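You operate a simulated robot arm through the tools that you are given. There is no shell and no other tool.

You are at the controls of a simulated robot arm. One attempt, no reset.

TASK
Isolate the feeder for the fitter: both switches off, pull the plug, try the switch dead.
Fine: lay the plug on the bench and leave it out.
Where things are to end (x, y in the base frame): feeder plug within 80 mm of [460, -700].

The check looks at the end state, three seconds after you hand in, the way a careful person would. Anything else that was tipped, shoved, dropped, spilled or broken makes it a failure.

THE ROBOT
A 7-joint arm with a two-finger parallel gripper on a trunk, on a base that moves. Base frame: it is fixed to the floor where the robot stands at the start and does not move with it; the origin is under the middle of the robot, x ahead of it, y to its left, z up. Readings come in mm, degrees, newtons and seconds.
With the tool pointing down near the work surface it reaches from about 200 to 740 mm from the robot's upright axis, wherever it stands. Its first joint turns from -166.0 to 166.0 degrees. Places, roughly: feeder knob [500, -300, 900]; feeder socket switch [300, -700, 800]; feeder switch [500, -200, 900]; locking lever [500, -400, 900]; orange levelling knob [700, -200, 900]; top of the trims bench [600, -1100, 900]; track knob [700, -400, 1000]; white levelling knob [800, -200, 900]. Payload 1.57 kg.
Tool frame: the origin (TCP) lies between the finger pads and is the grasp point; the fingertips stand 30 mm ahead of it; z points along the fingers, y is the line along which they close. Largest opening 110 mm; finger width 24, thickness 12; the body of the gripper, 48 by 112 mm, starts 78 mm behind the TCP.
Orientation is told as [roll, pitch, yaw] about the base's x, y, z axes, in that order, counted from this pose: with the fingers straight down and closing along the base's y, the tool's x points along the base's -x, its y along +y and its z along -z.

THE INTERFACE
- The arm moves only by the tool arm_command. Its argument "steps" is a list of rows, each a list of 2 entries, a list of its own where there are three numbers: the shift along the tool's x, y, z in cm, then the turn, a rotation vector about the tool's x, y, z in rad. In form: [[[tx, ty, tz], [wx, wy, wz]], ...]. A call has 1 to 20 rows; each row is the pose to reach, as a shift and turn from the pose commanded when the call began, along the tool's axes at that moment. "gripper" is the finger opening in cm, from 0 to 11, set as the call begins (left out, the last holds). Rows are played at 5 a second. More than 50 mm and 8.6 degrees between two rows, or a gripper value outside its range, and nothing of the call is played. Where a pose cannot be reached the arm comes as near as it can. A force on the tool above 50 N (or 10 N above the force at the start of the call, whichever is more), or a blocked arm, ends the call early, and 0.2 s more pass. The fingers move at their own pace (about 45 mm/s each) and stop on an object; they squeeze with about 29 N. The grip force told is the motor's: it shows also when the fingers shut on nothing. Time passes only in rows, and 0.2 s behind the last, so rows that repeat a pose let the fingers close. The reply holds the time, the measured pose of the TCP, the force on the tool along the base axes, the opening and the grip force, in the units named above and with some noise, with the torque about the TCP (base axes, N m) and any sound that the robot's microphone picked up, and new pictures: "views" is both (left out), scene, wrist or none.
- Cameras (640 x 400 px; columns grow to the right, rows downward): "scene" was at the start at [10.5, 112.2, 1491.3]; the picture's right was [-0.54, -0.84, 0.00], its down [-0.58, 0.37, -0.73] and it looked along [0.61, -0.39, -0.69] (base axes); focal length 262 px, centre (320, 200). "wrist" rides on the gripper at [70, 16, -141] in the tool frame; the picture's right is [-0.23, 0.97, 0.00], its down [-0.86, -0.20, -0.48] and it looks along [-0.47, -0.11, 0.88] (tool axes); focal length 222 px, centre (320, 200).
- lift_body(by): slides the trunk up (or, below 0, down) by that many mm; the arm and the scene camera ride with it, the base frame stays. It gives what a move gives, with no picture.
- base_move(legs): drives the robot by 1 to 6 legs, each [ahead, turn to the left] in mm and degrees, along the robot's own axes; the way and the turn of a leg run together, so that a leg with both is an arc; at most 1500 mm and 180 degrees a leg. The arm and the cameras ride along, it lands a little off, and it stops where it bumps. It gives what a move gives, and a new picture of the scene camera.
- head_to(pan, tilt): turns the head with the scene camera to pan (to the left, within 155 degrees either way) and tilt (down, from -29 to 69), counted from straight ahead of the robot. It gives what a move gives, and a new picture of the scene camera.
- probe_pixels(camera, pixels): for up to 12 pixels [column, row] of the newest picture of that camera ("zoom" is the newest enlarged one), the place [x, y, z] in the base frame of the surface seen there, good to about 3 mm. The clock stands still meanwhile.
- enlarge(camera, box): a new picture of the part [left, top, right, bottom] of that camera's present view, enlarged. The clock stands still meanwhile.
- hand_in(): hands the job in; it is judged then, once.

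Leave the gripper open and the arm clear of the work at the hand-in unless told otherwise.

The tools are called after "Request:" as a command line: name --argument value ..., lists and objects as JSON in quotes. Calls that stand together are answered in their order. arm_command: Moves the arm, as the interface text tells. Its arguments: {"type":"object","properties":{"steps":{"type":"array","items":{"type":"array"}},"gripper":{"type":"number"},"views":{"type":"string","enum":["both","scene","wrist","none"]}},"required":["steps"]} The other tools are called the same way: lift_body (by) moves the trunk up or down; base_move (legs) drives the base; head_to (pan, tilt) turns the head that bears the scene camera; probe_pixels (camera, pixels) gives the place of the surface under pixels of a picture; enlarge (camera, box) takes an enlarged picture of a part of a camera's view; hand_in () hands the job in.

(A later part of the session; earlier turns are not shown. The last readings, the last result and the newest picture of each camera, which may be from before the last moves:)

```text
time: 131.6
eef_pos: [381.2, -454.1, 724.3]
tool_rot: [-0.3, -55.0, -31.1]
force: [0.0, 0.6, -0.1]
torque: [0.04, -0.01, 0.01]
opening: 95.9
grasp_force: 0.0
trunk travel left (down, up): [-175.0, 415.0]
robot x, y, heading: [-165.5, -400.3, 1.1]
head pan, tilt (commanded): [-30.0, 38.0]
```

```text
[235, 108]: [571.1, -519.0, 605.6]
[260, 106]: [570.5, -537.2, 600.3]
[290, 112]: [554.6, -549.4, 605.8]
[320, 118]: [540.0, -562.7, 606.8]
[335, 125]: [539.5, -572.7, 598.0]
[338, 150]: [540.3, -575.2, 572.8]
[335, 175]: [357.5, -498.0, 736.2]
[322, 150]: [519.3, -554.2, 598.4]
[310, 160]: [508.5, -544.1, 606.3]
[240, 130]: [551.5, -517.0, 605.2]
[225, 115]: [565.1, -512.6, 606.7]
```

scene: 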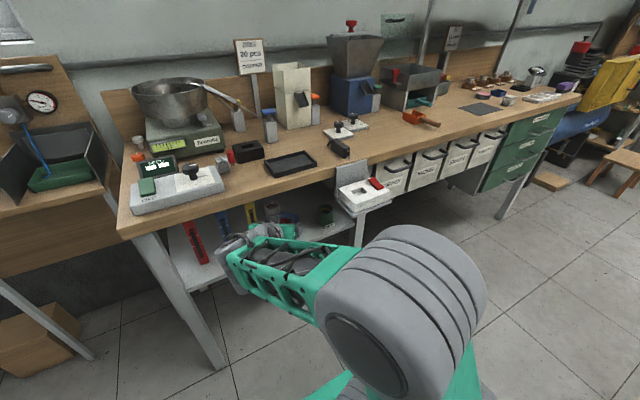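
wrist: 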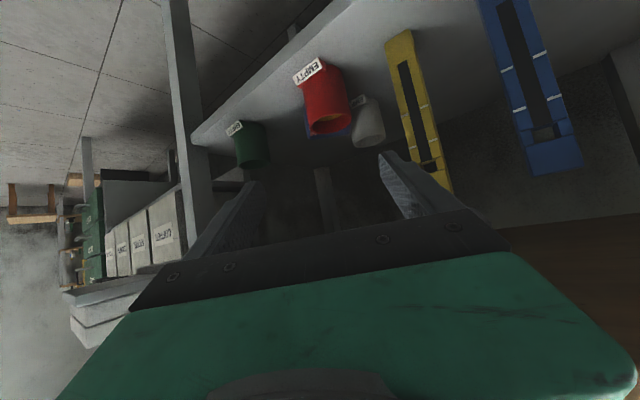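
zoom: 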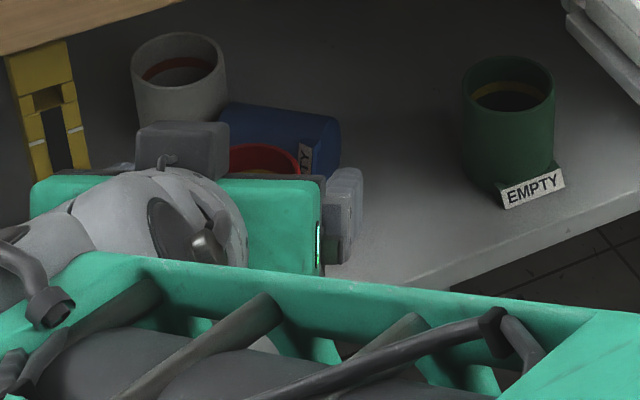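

The blue cup's axis checks out: base centre near (538,-569), mouth near (573,-512), centre C≈(555.5,-541). The pinch should stop at TCP (536,-529,597), with the fingers passing either side of the red cup. I'll centre the tool laterally and advance the first 100 mm with an 86 mm opening.

Request:
arm_command --steps '[[[0.3, 0.8, 2.0], [0, 0, 0]], [[0.58, 1.52, 4.0], [0, 0, 0]], [[0.58, 1.52, 6.0], [0, 0, 0]], [[0.58, 1.52, 8.0], [0, 0, 0]], [[0.58, 1.52, 10.0], [0, 0, 0]], [[0.58, 1.52, 10.0], [0, 0, 0]]]' --gripper 8.6 --views "both"

Request:
enlarge --camera "wrist" --box '[180, 60, 460, 240]'

Request:
enlarge --camera "scene" --box '[250, 195, 340, 260]'

```text
time: 133.0
eef_pos: [458.3, -482.5, 662.5]
tool_rot: [-0.3, -55.0, -30.8]
force: [-0.2, -0.2, 0.4]
torque: [-0.01, 0.0, -0.04]
opening: 86.3
grasp_force: 0.0
trunk travel left (down, up): [-175.0, 415.0]
robot x, y, heading: [-164.4, -402.0, 0.9]
head pan, tilt (commanded): [-30.0, 38.0]
```

scene: 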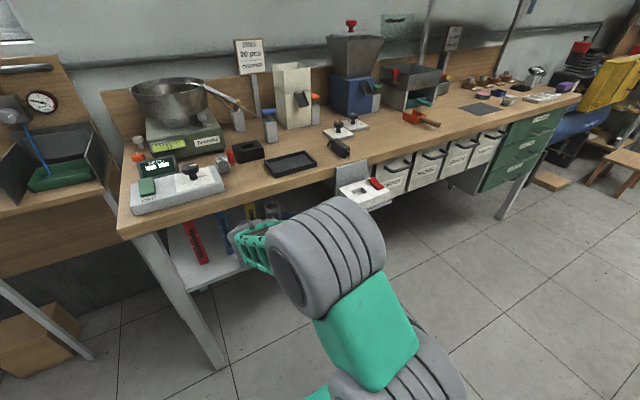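
wrist: 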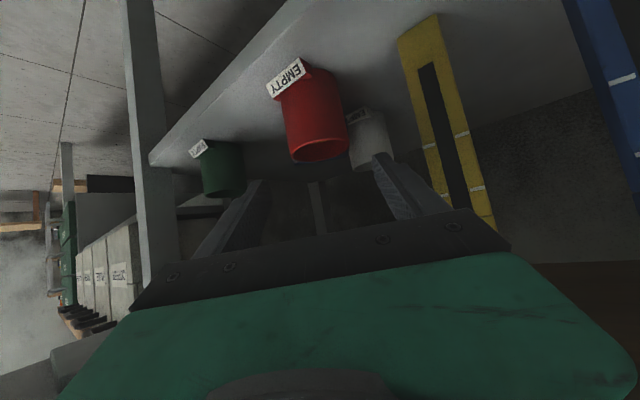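

```text
2.22 times, centred on (320, 150) of wrist
```

zoom: 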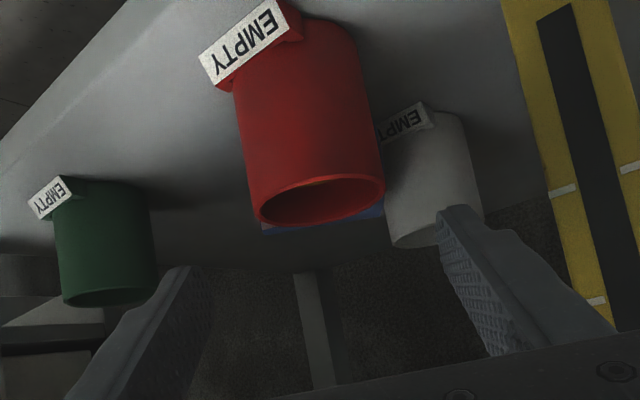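

```text
6.15 times, centred on (295, 228) of scene
```

zoom: 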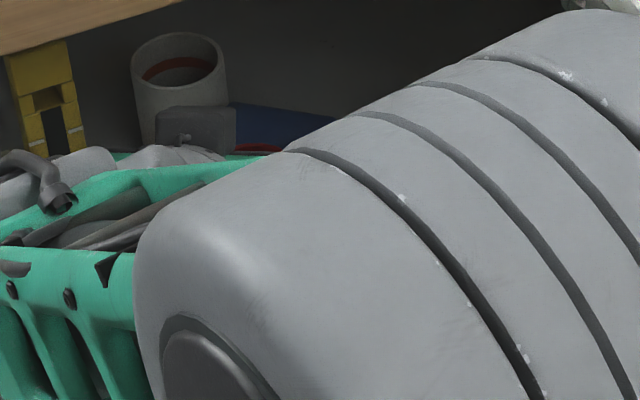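

The fingers are lined up to pass either side of the red cup. I'll advance another 60 mm in small rows, watching the force.

Request:
arm_command --steps '[[[0, 0, 1.2], [0, 0, 0]], [[0, 0, 2.4], [0, 0, 0]], [[0, 0, 3.6], [0, 0, 0]], [[0, 0, 4.8], [0, 0, 0]], [[0, 0, 6.0], [0, 0, 0]], [[0, 0, 6.0], [0, 0, 0]]]' --gripper 8.6 --views "wrist"

Request:
enlarge --camera "wrist" --box '[180, 60, 460, 240]'

```text
time: 134.4
eef_pos: [500.8, -506.9, 628.1]
tool_rot: [-0.1, -55.0, -30.8]
force: [-0.6, -0.3, -0.5]
torque: [0.04, 0.0, -0.03]
opening: 85.9
grasp_force: 0.1
trunk travel left (down, up): [-175.0, 415.0]
robot x, y, heading: [-160.6, -397.4, 0.7]
head pan, tilt (commanded): [-30.0, 38.0]
```

wrist: 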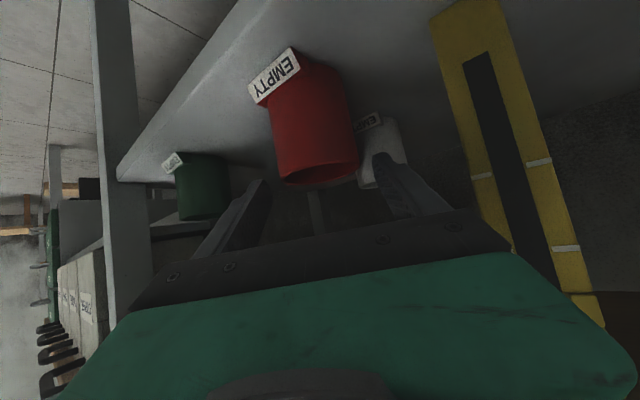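

```text
2.22 times, centred on (320, 150) of wrist
```

zoom: 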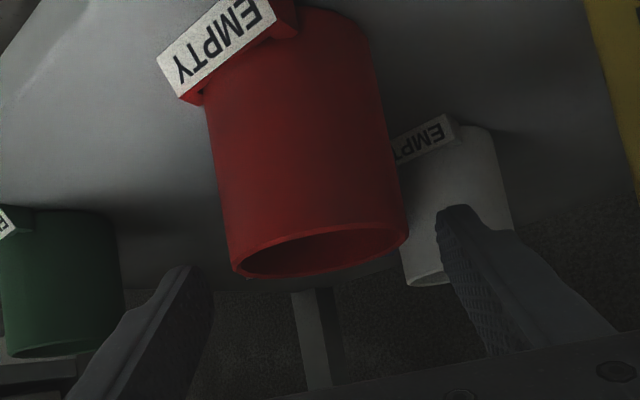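

Clear on both sides so far. I'll advance the remaining 52 mm in fine rows. The call will stop if it touches anything.

Request:
arm_command --steps '[[[0, 0, 1.0], [0, 0, 0]], [[0.05, 0, 2.0], [0, 0, 0]], [[0.1, -0.05, 3.0], [0, 0, 0]], [[0.1, -0.1, 3.8], [0, 0, 0]], [[0.1, -0.1, 4.5], [0, 0, 0]], [[0.1, -0.1, 5.2], [0, 0, 0]], [[0.1, -0.1, 5.2], [0, 0, 0]]]' --gripper 8.6 --views "both"

Request:
enlarge --camera "wrist" --box '[180, 60, 460, 240]'

Request:
enlarge --camera "scene" --box '[250, 195, 340, 260]'

```text
time: 136.0
eef_pos: [535.2, -530.1, 599.6]
tool_rot: [-0.2, -55.0, -30.8]
force: [-0.5, -0.3, 0.6]
torque: [0.02, -0.02, 0.0]
opening: 85.9
grasp_force: 0.0
trunk travel left (down, up): [-175.0, 415.0]
robot x, y, heading: [-164.2, -405.0, 0.8]
head pan, tilt (commanded): [-30.0, 38.0]
```

scene: 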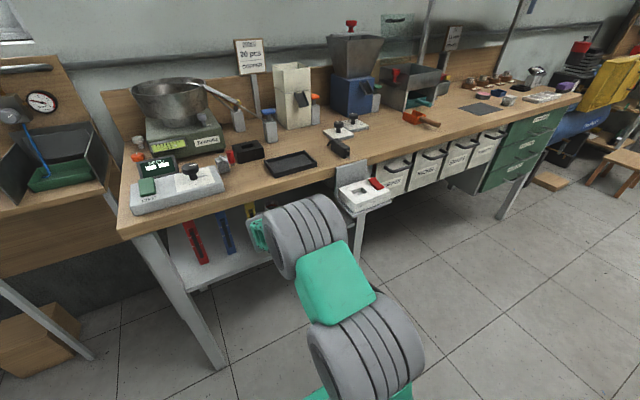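
wrist: 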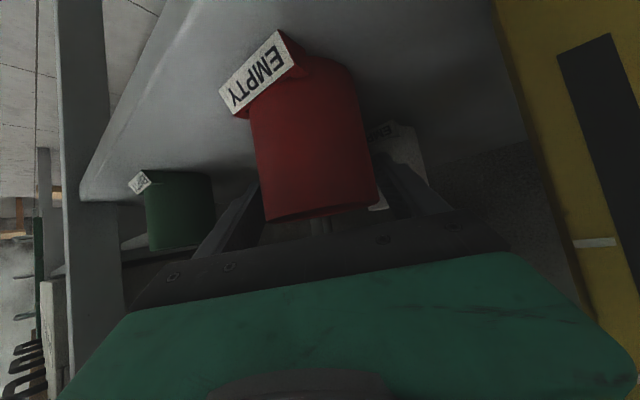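

```text
2.22 times, centred on (320, 150) of wrist
```

zoom: 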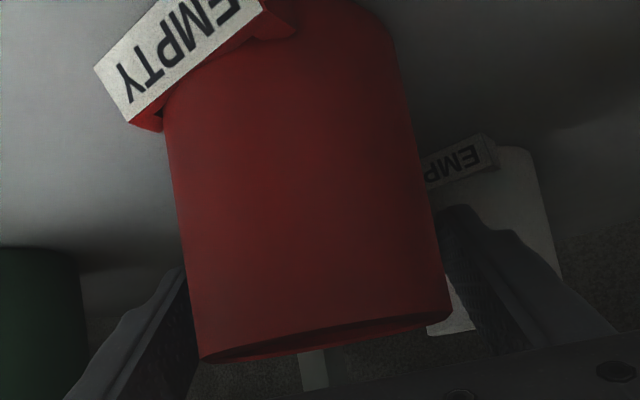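

```text
6.15 times, centred on (295, 228) of scene
```

zoom: 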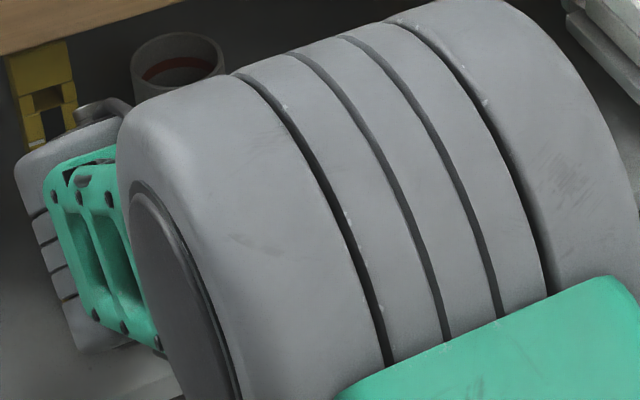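

No contact so far and I'm in place at (535,-530,600). I'll close the fingers on the blue cup's base and mouth (67 mm expected).

Request:
arm_command --steps '[[[0, 0, 0], [0, 0, 0]], [[0, 0, 0], [0, 0, 0]], [[0, 0, 0], [0, 0, 0]], [[0, 0, 0], [0, 0, 0]]]' --gripper 5.5 --views "wrist"

```text
time: 137.0
eef_pos: [535.3, -530.3, 599.1]
tool_rot: [-0.2, -55.0, -30.8]
force: [0.7, 0.4, 0.5]
torque: [0.04, -0.08, -0.04]
opening: 65.7
grasp_force: 29.2
trunk travel left (down, up): [-175.0, 415.0]
robot x, y, heading: [-164.9, -405.0, 1.0]
head pan, tilt (commanded): [-30.0, 38.0]
```

wrist: 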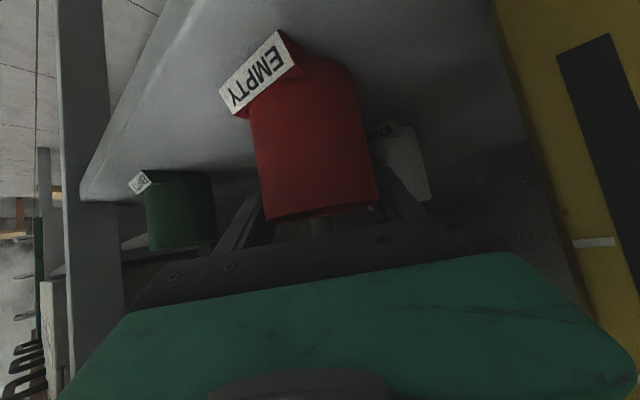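

The cup is gripped at 65.7 mm and 29 N. I'll lift it straight up 32 mm slowly so the fingers clear the red cup's rim, watching the grip and force.

Request:
arm_command --steps '[[[-0.33, 0, -0.23], [0, 0, 0]], [[-0.66, 0, -0.46], [0, 0, 0]], [[-1.15, 0, -0.8], [0, 0, 0]], [[-1.64, 0, -1.15], [0, 0, 0]], [[-2.13, 0, -1.5], [0, 0, 0]], [[-2.62, 0, -1.84], [0, 0, 0]], [[-2.62, 0, -1.84], [0, 0, 0]]]' --gripper 5.5 --views "both"

Request:
enlarge --camera "wrist" --box '[180, 60, 460, 240]'

```text
time: 138.6
eef_pos: [535.4, -529.3, 630.1]
tool_rot: [-0.3, -54.9, -30.8]
force: [0.2, 0.4, -1.5]
torque: [0.02, 0.02, 0.02]
opening: 65.6
grasp_force: 28.5
trunk travel left (down, up): [-175.0, 415.0]
robot x, y, heading: [-164.5, -402.1, 1.0]
head pan, tilt (commanded): [-30.0, 38.0]
```

scene: 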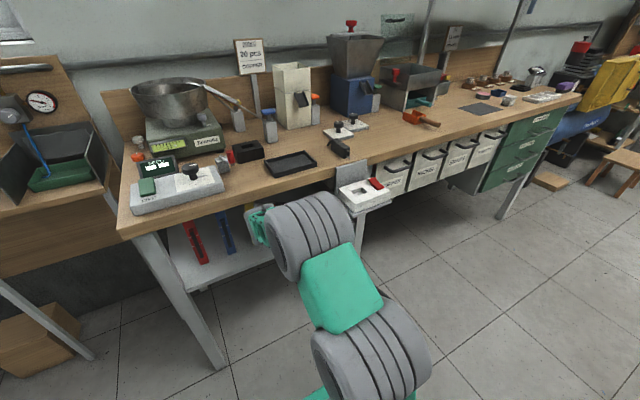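
wrist: 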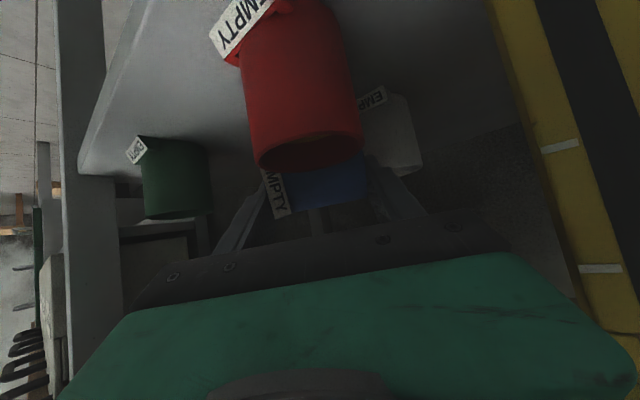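

```text
2.22 times, centred on (320, 150) of wrist
```

zoom: 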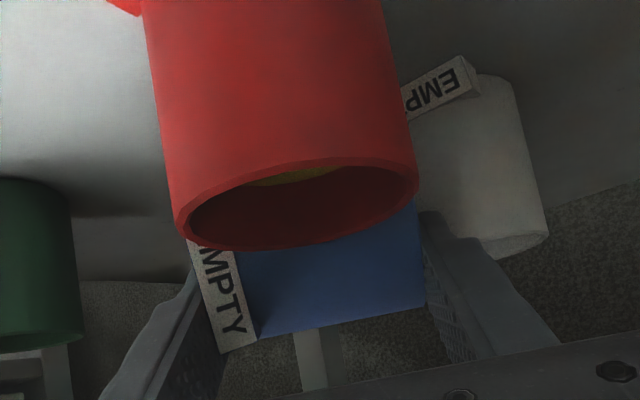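

The blue cup is held at 65.6 mm and lifted, with its label visible. Now I'll move it straight toward -y by 50 mm, clear of the red cup, then straight back out of the shelf between the red and green cups.

Request:
arm_command --steps '[[[-0.5, -1.43, 0.7], [0, 0, 0]], [[-1.0, -2.86, 1.4], [0, 0, 0]], [[-1.48, -4.29, 2.11], [0, 0, 0]], [[-1.48, -4.29, 2.11], [0, 0, 0]]]' --gripper 5.5 --views "wrist"

Request:
enlarge --camera "wrist" --box '[180, 60, 460, 240]'

```text
time: 139.6
eef_pos: [536.1, -580.3, 629.3]
tool_rot: [-0.3, -54.9, -30.7]
force: [-1.1, 0.3, -1.8]
torque: [0.02, -0.01, -0.02]
opening: 65.4
grasp_force: 28.6
trunk travel left (down, up): [-175.0, 415.0]
robot x, y, heading: [-161.9, -404.0, 1.0]
head pan, tilt (commanded): [-30.0, 38.0]
```

wrist: 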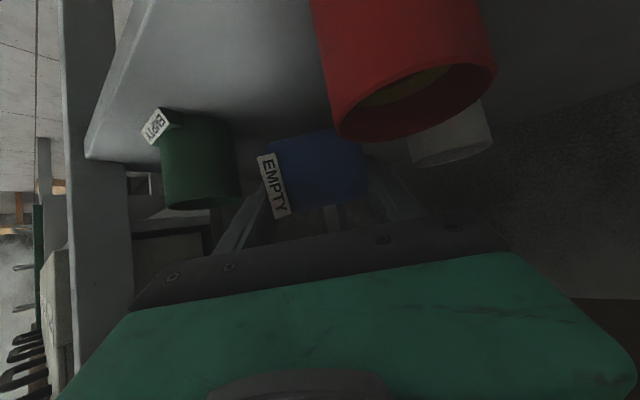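

```text
2.22 times, centred on (320, 150) of wrist
```

zoom: 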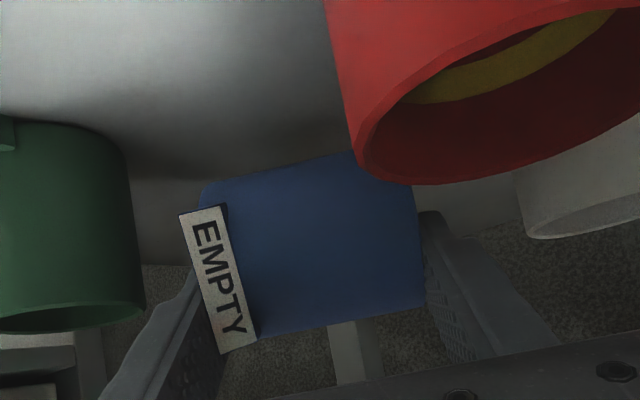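

The cup is between green and red, with clear space to the front. Now straight back 220 mm out of the shelf.

Request:
arm_command --steps '[[[1.0, -1.05, -1.43], [0, 0, 0]], [[2.2, -2.3, -3.15], [0, 0, 0]], [[3.5, -3.67, -5.0], [0, 0, 0]], [[4.9, -5.14, -7.0], [0, 0, 0]], [[6.4, -6.7, -9.15], [0, 0, 0]], [[7.9, -8.3, -11.3], [0, 0, 0]], [[9.4, -9.86, -13.44], [0, 0, 0]], [[10.8, -11.33, -15.44], [0, 0, 0]], [[10.8, -11.33, -15.44], [0, 0, 0]]]' --gripper 5.5 --views "both"

Request:
enlarge --camera "scene" --box '[240, 185, 400, 285]'

```text
time: 141.6
eef_pos: [315.0, -579.2, 632.6]
tool_rot: [-0.2, -55.1, -30.8]
force: [-0.2, 0.0, -0.7]
torque: [0.01, 0.01, 0.0]
opening: 65.8
grasp_force: 28.5
trunk travel left (down, up): [-175.0, 415.0]
robot x, y, heading: [-165.2, -402.6, 1.0]
head pan, tilt (commanded): [-30.0, 38.0]
```

scene: 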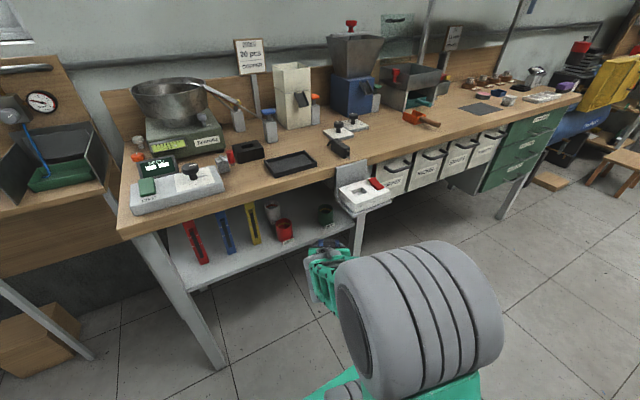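
wrist: 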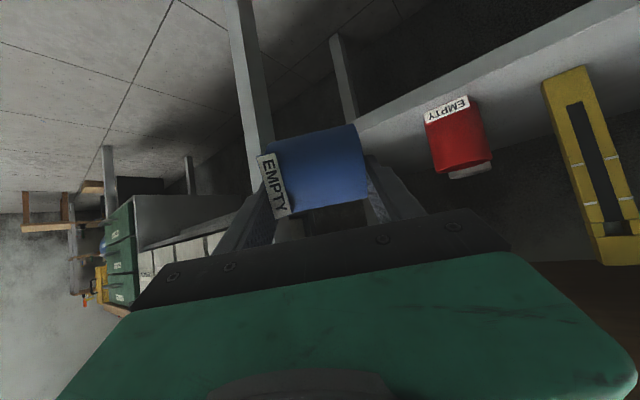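

```text
4.00 times, centred on (320, 235) of scene
```

zoom: 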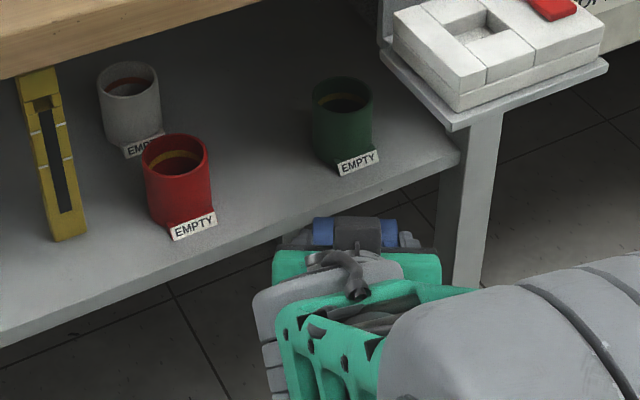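

The blue cup is out of the shelf, and red, grey and green all stand upright. I'll check that the red, grey and green cups haven't moved by probing their rims.

Request:
enlarge --camera "scene" --box '[255, 190, 345, 250]'

```text
6.67 times, centred on (300, 220) of scene
```

zoom: 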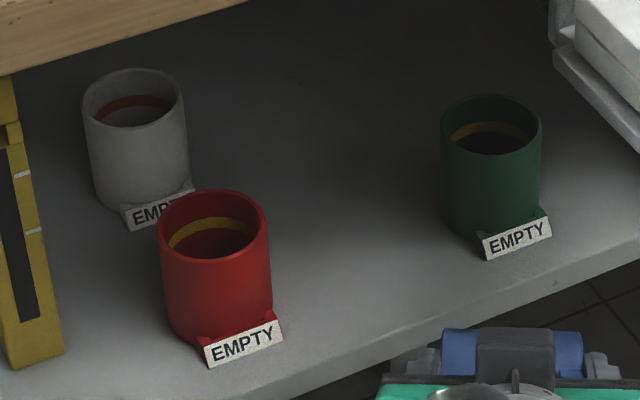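

Request:
probe_pixels --camera "zoom" --pixels '[[213, 190], [210, 261], [160, 230], [266, 215], [133, 70], [132, 126], [84, 105], [182, 90], [490, 97], [488, 153]]'

```text
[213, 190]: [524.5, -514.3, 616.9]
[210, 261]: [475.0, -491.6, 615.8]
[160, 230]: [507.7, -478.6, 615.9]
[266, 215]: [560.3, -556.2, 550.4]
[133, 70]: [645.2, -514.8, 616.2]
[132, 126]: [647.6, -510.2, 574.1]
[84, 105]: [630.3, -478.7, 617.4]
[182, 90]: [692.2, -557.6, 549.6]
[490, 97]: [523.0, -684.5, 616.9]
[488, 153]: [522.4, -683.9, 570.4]
```

All three are exactly where they were. Before raising, I'll shift the held cup 70 mm toward +y, away from the socket box, then lift with the trunk.

Request:
arm_command --steps '[[[0.7, 1.1, -1.0], [0, 0, 0]], [[1.4, 2.3, -2.0], [0, 0, 0]], [[2.2, 3.5, -3.1], [0, 0, 0]], [[3.05, 4.97, -4.35], [0, 0, 0]], [[3.05, 4.97, -4.35], [0, 0, 0]]]' --gripper 5.5 --views "none"

Request:
lift_body --by 200

Request:
lift_body --by 160

Request:
head_to --pan -35 --tilt 45

```text
time: 142.8
eef_pos: [295.8, -508.9, 630.6]
tool_rot: [-0.2, -55.0, -30.9]
force: [0.1, 0.1, -1.5]
torque: [-0.01, 0.0, -0.02]
opening: 65.6
grasp_force: 29.0
trunk travel left (down, up): [-175.0, 415.0]
robot x, y, heading: [-161.7, -404.3, 0.9]
head pan, tilt (commanded): [-30.0, 38.0]
```

```text
time: 145.0
eef_pos: [294.5, -509.9, 831.4]
tool_rot: [-0.3, -55.1, -30.8]
force: [0.3, -0.1, -1.7]
torque: [0.0, 0.01, -0.02]
opening: 65.8
grasp_force: 28.7
trunk travel left (down, up): [-375.0, 215.0]
robot x, y, heading: [-166.3, -401.9, 0.9]
head pan, tilt (commanded): [-30.0, 38.0]
```

```text
time: 146.8
eef_pos: [295.1, -508.7, 989.1]
tool_rot: [-0.3, -55.0, -30.7]
force: [-0.4, 0.1, -0.7]
torque: [0.01, 0.01, 0.0]
opening: 65.6
grasp_force: 28.4
trunk travel left (down, up): [-535.0, 55.0]
robot x, y, heading: [-163.0, -400.2, 1.0]
head pan, tilt (commanded): [-30.0, 38.0]
```

```text
time: 147.5
eef_pos: [295.0, -508.5, 991.4]
tool_rot: [-0.2, -55.0, -30.9]
force: [0.1, -0.2, -1.3]
torque: [0.0, 0.0, -0.01]
opening: 65.6
grasp_force: 29.0
trunk travel left (down, up): [-535.0, 55.0]
robot x, y, heading: [-158.9, -404.6, 0.8]
head pan, tilt (commanded): [-35.0, 45.0]
```

scene: 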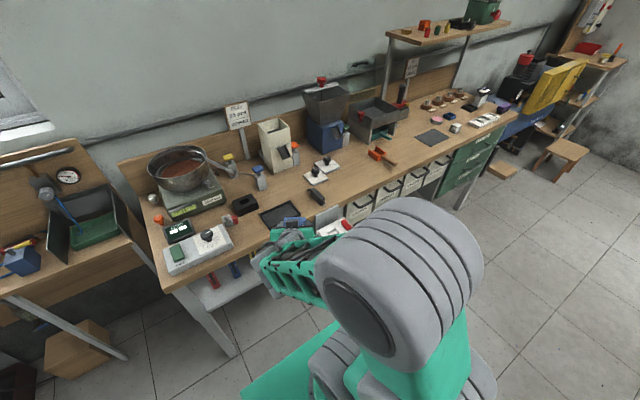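

The cup is held steady at z≈990. I'll lay it on the free bench area beyond the plug, around (460,-810), and regrasp it there. First I'll drive forward 100 mm for reach, with the cup about 60 mm above the bench items, then un-tilt the tool while moving to about (440,-700,1000).

Request:
base_move --legs '[[100, 0]]'

Request:
arm_command --steps '[[[-1.24, -2.0, 1.5], [0, 0.137, 0]], [[-2.47, -4.0, 3.0], [0, 0.274, 0]], [[-3.7, -6.0, 4.5], [0, 0.411, 0]], [[-4.94, -8.0, 6.1], [0, 0.549, 0]], [[-6.2, -10.0, 7.6], [0, 0.686, 0]], [[-7.4, -12.0, 9.1], [0, 0.823, 0]], [[-8.65, -13.96, 10.6], [0, 0.96, 0]], [[-8.65, -13.96, 10.6], [0, 0.96, 0]]]' --gripper 5.5 --views "both"

```text
time: 148.7
eef_pos: [392.3, -506.9, 990.1]
tool_rot: [-0.3, -55.1, -30.8]
force: [0.3, 0.4, -1.4]
torque: [0.03, 0.02, 0.03]
opening: 65.8
grasp_force: 28.9
trunk travel left (down, up): [-535.0, 55.0]
robot x, y, heading: [-68.9, -402.7, 1.1]
head pan, tilt (commanded): [-35.0, 45.0]
```

scene: 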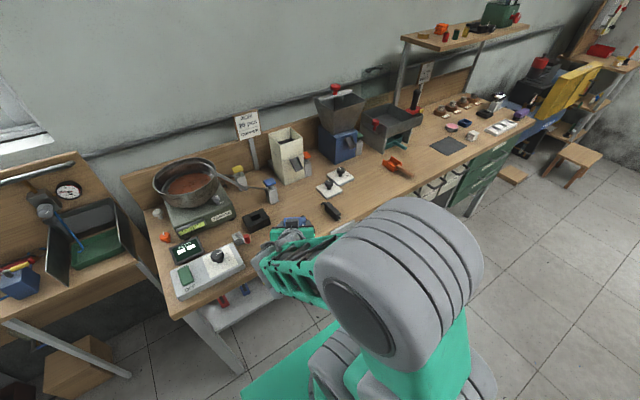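

```text
time: 150.4
eef_pos: [438.2, -697.9, 1000.4]
tool_rot: [-0.1, 0.1, -31.0]
force: [1.0, -0.6, -1.2]
torque: [-0.02, -0.02, 0.01]
opening: 65.7
grasp_force: 29.0
trunk travel left (down, up): [-535.0, 55.0]
robot x, y, heading: [-67.2, -398.0, 1.0]
head pan, tilt (commanded): [-35.0, 45.0]
```

scene: 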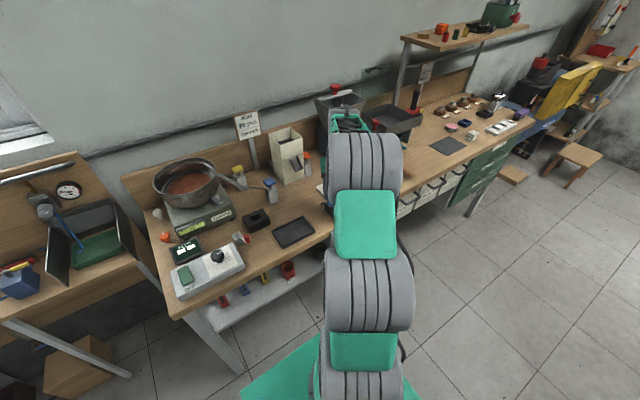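
wrist: 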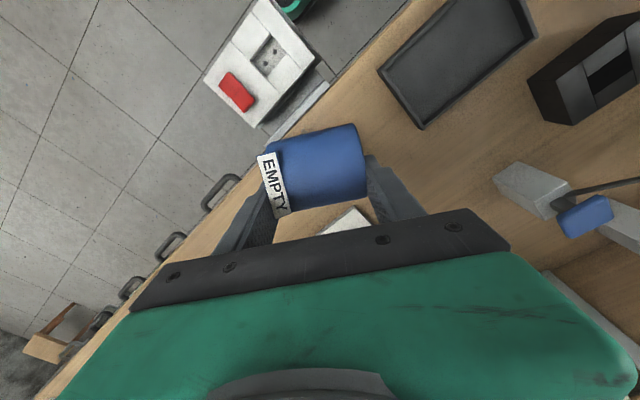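

The tool is vertical and the cup is still held. Now I'll move over the free area at (465,-810) and turn the yaw to -90°, so the cup's mouth points away from the robot.

Request:
arm_command --steps '[[[-1.0, -1.03, 0], [0, 0, 0.129]], [[-2.0, -2.05, 0], [0, 0, 0.258]], [[-3.03, -3.08, 0], [0, 0, 0.386]], [[-4.04, -4.1, 0], [0, 0, 0.515]], [[-5.05, -5.13, 0], [0, 0, 0.644]], [[-6.06, -6.16, 0], [0, 0, 0.773]], [[-7.07, -7.18, 0], [0, 0, 0.901]], [[-8.08, -8.21, 0], [0, 0, 1.03]], [[-8.08, -8.21, 0], [0, 0, 1.03]]]' --gripper 5.5 --views "both"

Request:
enlarge --camera "wrist" --box '[180, 60, 460, 240]'

```text
time: 152.4
eef_pos: [465.6, -808.4, 1001.4]
tool_rot: [-0.1, 0.0, -90.1]
force: [0.2, -0.3, -0.8]
torque: [0.02, -0.02, 0.01]
opening: 65.5
grasp_force: 29.0
trunk travel left (down, up): [-535.0, 55.0]
robot x, y, heading: [-65.5, -398.2, 0.8]
head pan, tilt (commanded): [-35.0, 45.0]
```

scene: 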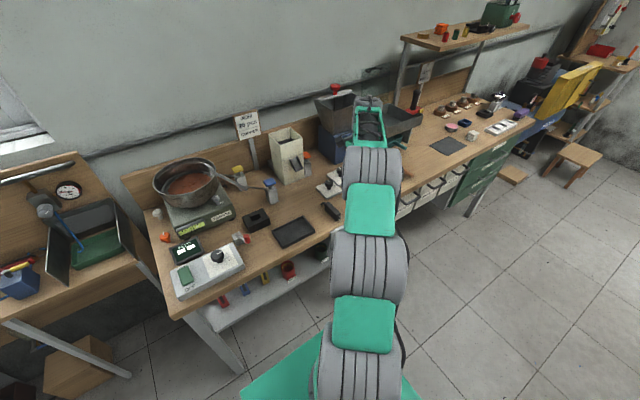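
wrist: 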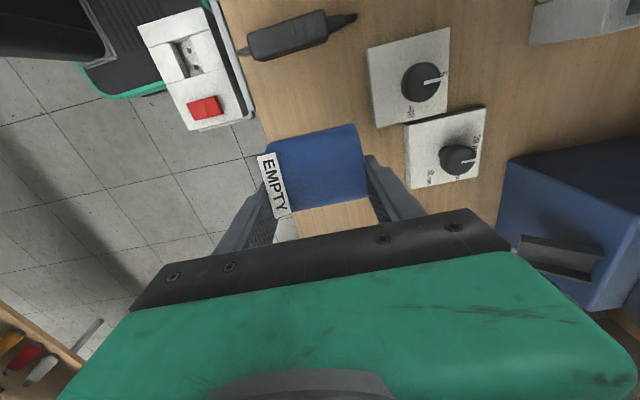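

```text
2.22 times, centred on (320, 150) of wrist
```

zoom: 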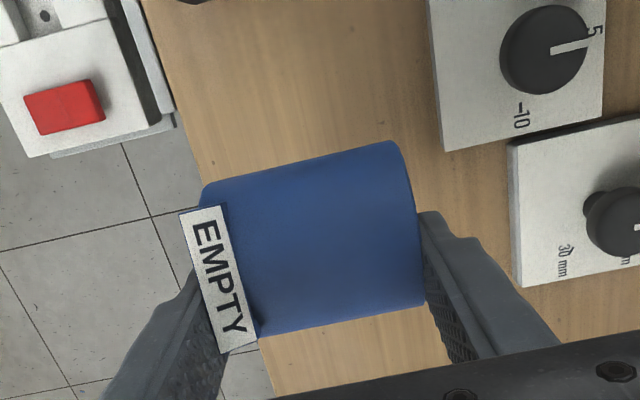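

The cup's mouth now points to +x and its base and label toward the robot, over clear bench. The label faces 35° off from straight up. To correct that when regrasping, I'll lay the cup with the tool tilted 35° about the cup's axis. That needs a bit more reach, so I'll drive the base forward 65 mm first and then tilt in the air.

Request:
base_move --legs '[[65, 0]]'

Request:
arm_command --steps '[[[0.05, -1.7, 0], [0, 0.122, 0]], [[0.1, -3.4, 0], [0, 0.244, 0]], [[0.2, -5.0, 0], [0, 0.367, 0]], [[0.3, -6.7, 0], [0, 0.489, 0]], [[0.3, -8.3, 0], [0, 0.611, 0]], [[0.3, -8.3, 0], [0, 0.611, 0]]]' --gripper 5.5 --views "both"

Request:
enlarge --camera "wrist" --box '[180, 60, 460, 240]'

```text
time: 153.4
eef_pos: [530.2, -808.1, 1001.9]
tool_rot: [-0.1, -0.1, -90.0]
force: [0.0, -0.5, -2.0]
torque: [-0.02, -0.02, 0.0]
opening: 65.6
grasp_force: 28.9
trunk travel left (down, up): [-535.0, 55.0]
robot x, y, heading: [-1.5, -400.9, 1.1]
head pan, tilt (commanded): [-35.0, 45.0]
```

scene: 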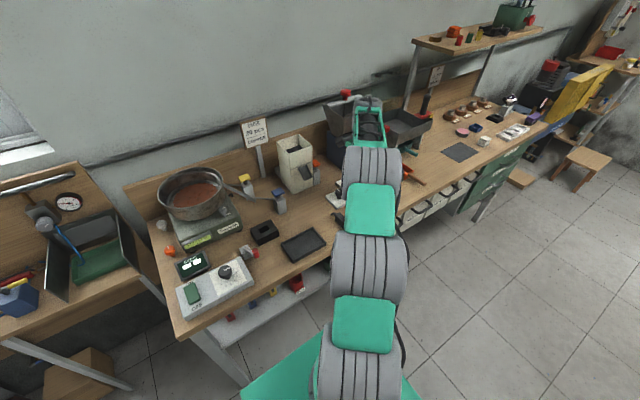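

```text
time: 154.8
eef_pos: [409.1, -734.2, 948.8]
tool_rot: [0.2, 29.0, -89.8]
force: [-0.1, 0.6, -1.4]
torque: [-0.06, -0.01, -0.02]
opening: 66.2
grasp_force: 28.9
out of reach, approached as far as the arm can: row 2, 3, 4, 5, 6
trunk travel left (down, up): [-535.0, 55.0]
robot x, y, heading: [-0.4, -394.8, 1.2]
head pan, tilt (commanded): [-35.0, 45.0]
```

scene: 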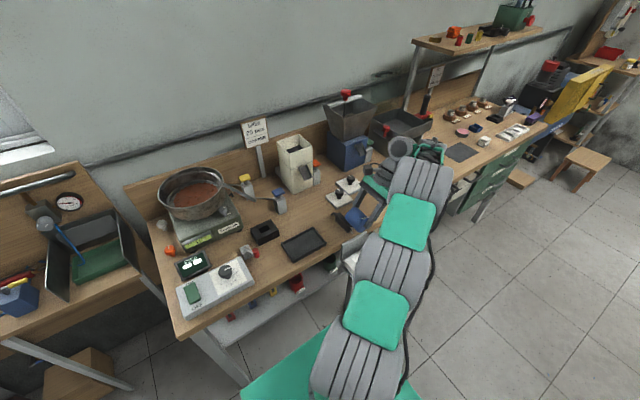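
wrist: 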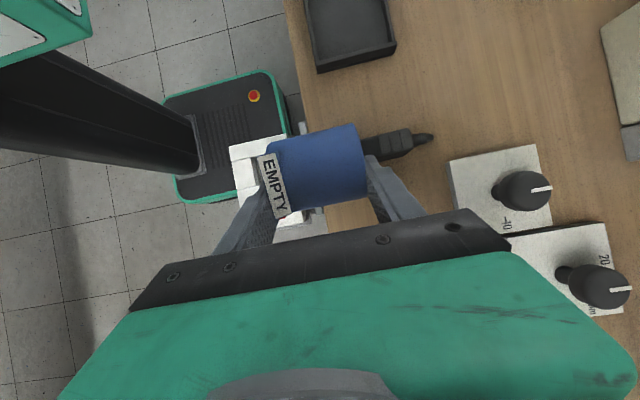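

```text
2.22 times, centred on (320, 150) of wrist
```

zoom: 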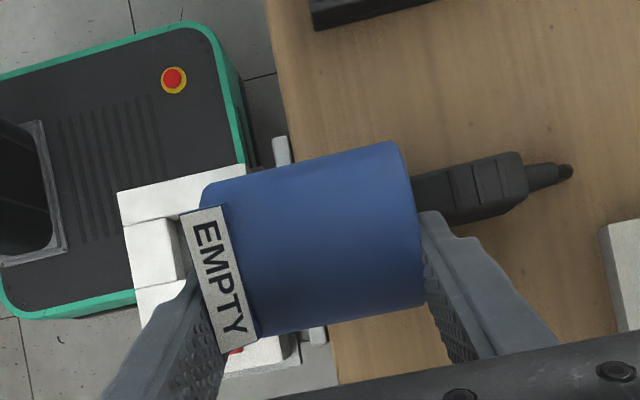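

That tilt was out of reach, and the arm drifted to (409,-734,949), close to the plug but not touching. I'll undo the tilt step by step, which takes the cup back up and away.

Request:
arm_command --steps '[[[0, 0, 0], [0, -0.122, 0]], [[0, 0, 0], [0, -0.244, 0]], [[0, 0, 0], [0, -0.367, 0]], [[0, 0, 0], [0, -0.489, 0]], [[0, 0, 0], [0, -0.611, 0]], [[0, 0, 0], [0, -0.611, 0]]]' --gripper 5.5 --views "both"

Request:
enlarge --camera "wrist" --box '[100, 0, 560, 240]'

```text
time: 156.2
eef_pos: [408.3, -733.6, 949.7]
tool_rot: [0.2, -5.9, -89.9]
force: [1.1, -0.1, -1.1]
torque: [-0.01, -0.01, -0.02]
opening: 65.5
grasp_force: 28.8
out of reach, approached as far as the arm can: row 1
trunk travel left (down, up): [-535.0, 55.0]
robot x, y, heading: [1.0, -396.4, 0.8]
head pan, tilt (commanded): [-35.0, 45.0]
```

scene: 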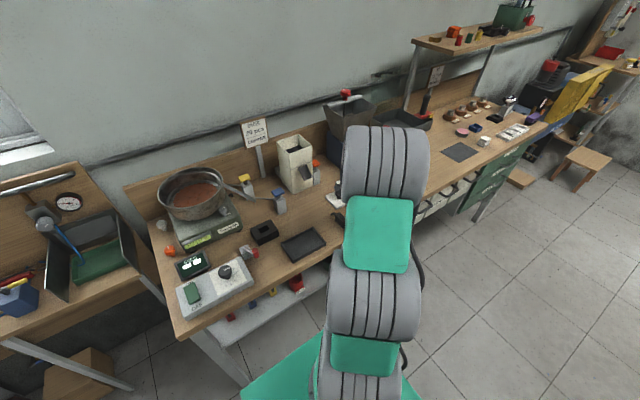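
wrist: 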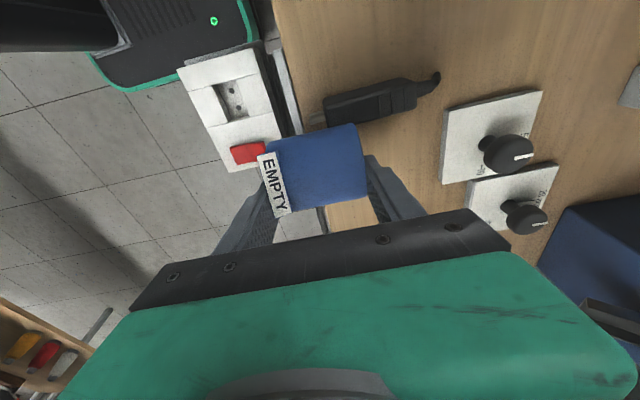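

```text
1.39 times, centred on (330, 120) of wrist
```

zoom: 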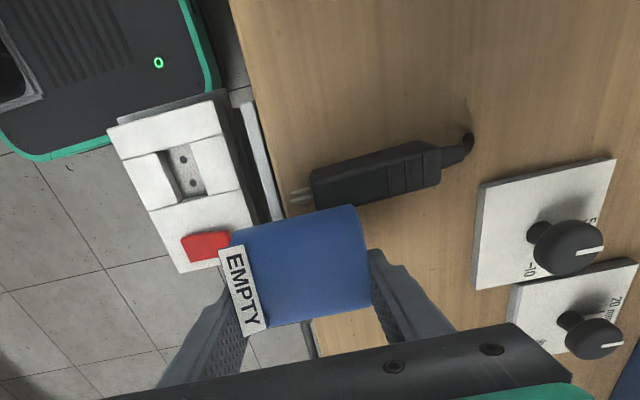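

The tool is back near vertical at (408,-734,950), and the plug looks untouched. I'll lay the cup with the tool vertical instead and fix the label angle by rolling it slightly when I regrasp. I'll move up and over to (452,-800,990) and level the tool.

Request:
arm_command --steps '[[[0, 0, -2.0], [0, 0.03, 0]], [[-1.5, 0.9, -3.3], [0, 0.06, 0]], [[-3.5, 2.2, -3.3], [0, 0.1, 0]], [[-5.3, 3.3, -3.3], [0, 0.103, 0]], [[-6.98, 4.4, -3.3], [0, 0.103, 0]], [[-6.98, 4.4, -3.3], [0, 0.103, 0]]]' --gripper 5.5 --views "both"

Request:
enlarge --camera "wrist" --box '[100, 0, 560, 240]'

Request:
probe_pixels --camera "zoom" --pixels '[[300, 230], [340, 250], [350, 330], [420, 130], [370, 90], [330, 110], [480, 230], [520, 290], [330, 380], [250, 300], [440, 80], [300, 120]]'

```text
time: 157.6
eef_pos: [454.1, -801.4, 989.8]
tool_rot: [0.2, -0.1, -89.9]
force: [0.0, -0.4, -1.9]
torque: [0.02, -0.02, -0.01]
opening: 65.6
grasp_force: 28.8
trunk travel left (down, up): [-535.0, 55.0]
robot x, y, heading: [-1.4, -399.5, 1.2]
head pan, tilt (commanded): [-35.0, 45.0]
```

scene: 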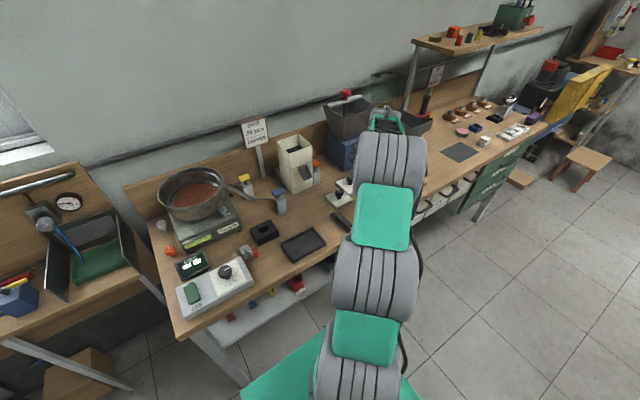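
wrist: 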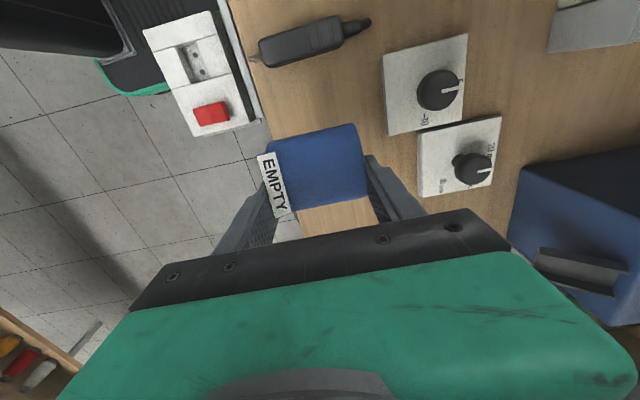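

```text
1.39 times, centred on (330, 120) of wrist
```

zoom: 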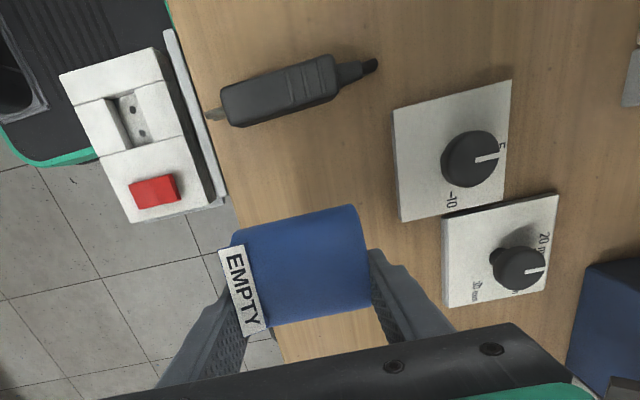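

```text
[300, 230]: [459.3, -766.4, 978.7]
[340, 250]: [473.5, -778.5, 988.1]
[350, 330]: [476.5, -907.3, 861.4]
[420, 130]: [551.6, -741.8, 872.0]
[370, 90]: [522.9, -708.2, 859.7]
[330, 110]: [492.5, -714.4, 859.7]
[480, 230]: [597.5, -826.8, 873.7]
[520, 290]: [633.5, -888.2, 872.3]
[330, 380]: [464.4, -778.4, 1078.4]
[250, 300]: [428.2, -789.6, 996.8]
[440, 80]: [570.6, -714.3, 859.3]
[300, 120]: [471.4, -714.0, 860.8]
```

The bench under the cup is clear and the plates start at x≈548. I'll lower to TCP z≈924, just above contact, then ease down in small steps.

Request:
arm_command --steps '[[[0, 0, 2.0], [0, 0, 0]], [[0, 0, 4.0], [0, 0, 0]], [[0, 0, 5.5], [0, 0, 0]], [[0, 0, 6.4], [0, 0, 0]], [[0, 0, 6.4], [0, 0, 0]]]' --gripper 5.5 --views "none"

Request:
arm_command --steps '[[[0, 0, 0.2], [0, 0, 0]], [[0, 0, 0.4], [0, 0, 0]], [[0, 0, 0.6], [0, 0, 0]], [[0, 0, 0.7], [0, 0, 0]]]' --gripper 5.5 --views "wrist"

```text
time: 158.8
eef_pos: [454.2, -800.9, 925.7]
tool_rot: [0.2, 0.0, -89.9]
force: [0.1, -0.6, -0.6]
torque: [-0.02, 0.01, -0.05]
opening: 65.8
grasp_force: 28.8
trunk travel left (down, up): [-535.0, 55.0]
robot x, y, heading: [5.3, -394.8, 1.0]
head pan, tilt (commanded): [-35.0, 45.0]
```

```text
time: 159.8
eef_pos: [453.3, -801.3, 918.9]
tool_rot: [0.1, 0.1, -89.9]
force: [0.1, 0.0, -1.5]
torque: [0.02, -0.01, 0.02]
opening: 65.7
grasp_force: 28.6
trunk travel left (down, up): [-535.0, 55.0]
robot x, y, heading: [1.2, -398.7, 1.1]
head pan, tilt (commanded): [-35.0, 45.0]
```

wrist: 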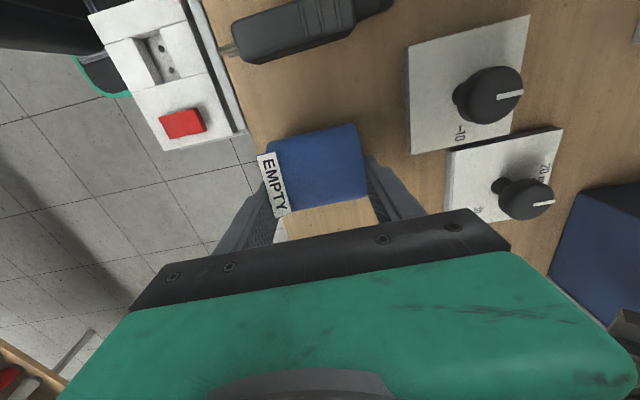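

No contact yet at TCP z≈919. I'll go down in 2 mm steps until it touches.

Request:
arm_command --steps '[[[0, 0, 0.2], [0, 0, 0]], [[0, 0, 0.3], [0, 0, 0]], [[0, 0, 0.4], [0, 0, 0]]]' --gripper 5.5 --views "none"

Request:
arm_command --steps '[[[0, 0, 0.1], [0, 0, 0]], [[0, 0, 0.2], [0, 0, 0]], [[0, 0, 0.3], [0, 0, 0]]]' --gripper 5.5 --views "none"

```text
time: 160.6
eef_pos: [453.6, -801.3, 915.1]
tool_rot: [0.2, 0.0, -89.9]
force: [1.6, -0.1, -2.2]
torque: [-0.02, -0.03, 0.01]
opening: 65.7
grasp_force: 29.3
trunk travel left (down, up): [-535.0, 55.0]
robot x, y, heading: [1.9, -396.2, 0.9]
head pan, tilt (commanded): [-35.0, 45.0]
```

```text
time: 161.4
eef_pos: [452.9, -800.3, 913.7]
tool_rot: [0.4, -0.1, -90.0]
force: [-0.9, 2.6, 13.5]
torque: [0.24, 0.45, -0.07]
opening: 66.0
grasp_force: 29.0
trunk travel left (down, up): [-535.0, 55.0]
robot x, y, heading: [1.9, -395.7, 0.7]
head pan, tilt (commanded): [-35.0, 45.0]
```

Contact at z≈914 with 13 N. I'll ease up 1 mm and open the fingers.

Request:
arm_command --steps '[[[0, 0, -0.15], [0, 0, 0]], [[0, 0, -0.15], [0, 0, 0]]]' --gripper 5.5 --views "none"

Request:
arm_command --steps '[[[0, 0, 0], [0, 0, 0]], [[0, 0, 0], [0, 0, 0]], [[0, 0, 0], [0, 0, 0]]]' --gripper 8.8 --views "wrist"

Request:
arm_command --steps '[[[0, 0, -1.5], [0, 0, 0]], [[0, 0, -3.5], [0, 0, 0]], [[0, 0, -6], [0, 0, 0]], [[0, 0, -9], [0, 0, 0]], [[0, 0, -9], [0, 0, 0]]]' --gripper 8.8 --views "both"

Request:
enlarge --camera "wrist" --box '[100, 0, 560, 240]'

```text
time: 162.0
eef_pos: [453.3, -800.1, 914.4]
tool_rot: [0.4, -0.1, -90.0]
force: [0.1, -1.3, 8.2]
torque: [-0.08, 0.22, 0.09]
opening: 65.7
grasp_force: 28.6
trunk travel left (down, up): [-535.0, 55.0]
robot x, y, heading: [-4.3, -397.5, 1.2]
head pan, tilt (commanded): [-35.0, 45.0]
```

```text
time: 162.8
eef_pos: [453.9, -800.5, 913.6]
tool_rot: [0.3, 0.0, -89.9]
force: [0.1, -0.1, -0.3]
torque: [0.02, -0.02, 0.0]
opening: 88.0
grasp_force: 0.1
trunk travel left (down, up): [-535.0, 55.0]
robot x, y, heading: [-0.7, -397.5, 0.9]
head pan, tilt (commanded): [-35.0, 45.0]
```

wrist: 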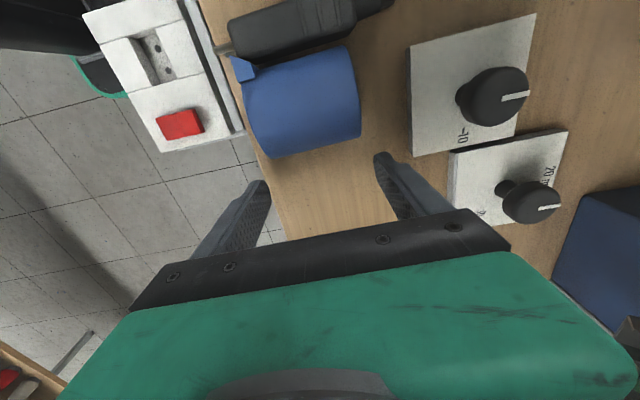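

```text
time: 164.0
eef_pos: [454.8, -800.0, 1004.2]
tool_rot: [0.2, 0.1, -89.9]
force: [-0.1, 0.0, -0.1]
torque: [-0.03, 0.0, 0.0]
opening: 87.8
grasp_force: 0.1
trunk travel left (down, up): [-535.0, 55.0]
robot x, y, heading: [-5.2, -400.6, 1.0]
head pan, tilt (commanded): [-35.0, 45.0]
```

scene: 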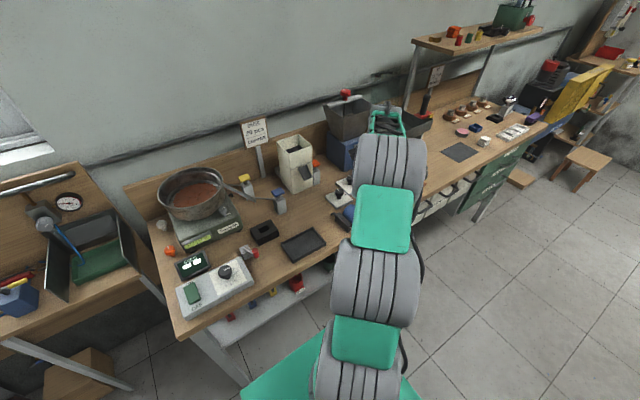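
wrist: 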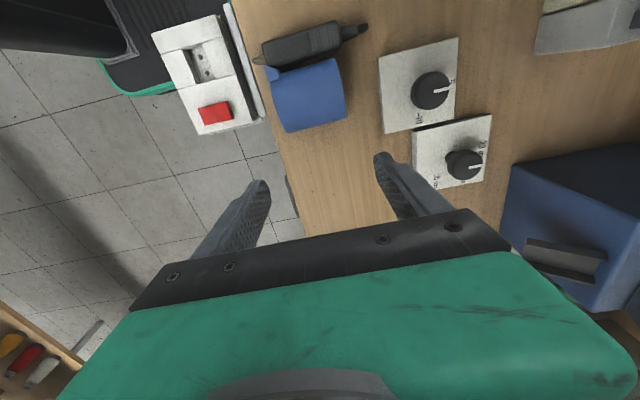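

```text
1.39 times, centred on (330, 120) of wrist
```

zoom: 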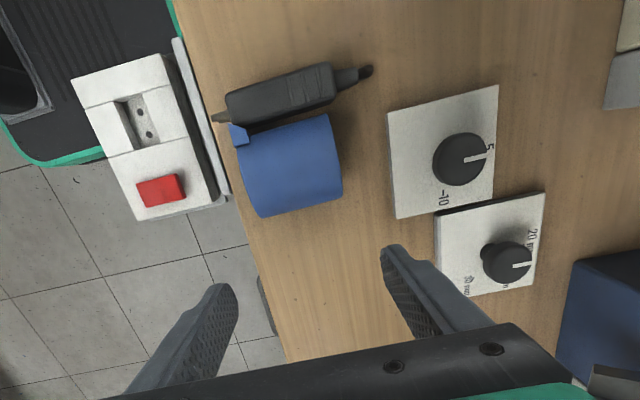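

On release the cup rolled about 50 mm toward the plug until its label tab stopped it. I'll probe the cup and plug positions.

Request:
probe_pixels --camera "zoom" --pixels '[[240, 110], [280, 95], [320, 80], [350, 75], [368, 70], [222, 117], [290, 165], [250, 170], [335, 160], [280, 135], [300, 200], [240, 135]]'

Request:
enlarge --camera "wrist" --box '[240, 10, 380, 140]'

```text
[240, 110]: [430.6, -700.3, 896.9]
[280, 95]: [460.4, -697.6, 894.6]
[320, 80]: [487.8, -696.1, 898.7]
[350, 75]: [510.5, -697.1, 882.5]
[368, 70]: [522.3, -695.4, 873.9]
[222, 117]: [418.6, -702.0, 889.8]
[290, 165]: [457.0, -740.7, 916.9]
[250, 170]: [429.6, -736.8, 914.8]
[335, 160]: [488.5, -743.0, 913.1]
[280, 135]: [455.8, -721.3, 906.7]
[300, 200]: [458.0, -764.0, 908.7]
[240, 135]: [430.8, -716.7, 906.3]
```

```text
3.08 times, centred on (310, 75) of wrist
```

zoom: 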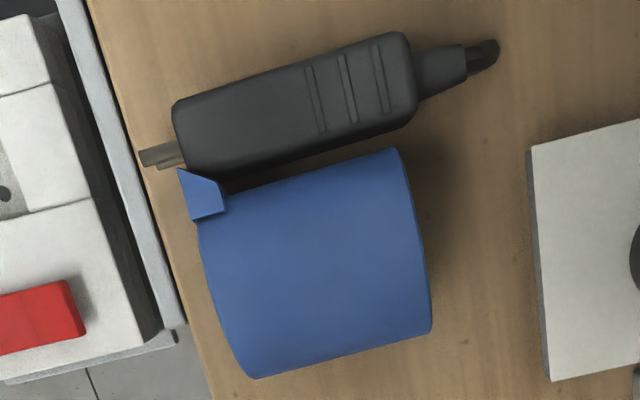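

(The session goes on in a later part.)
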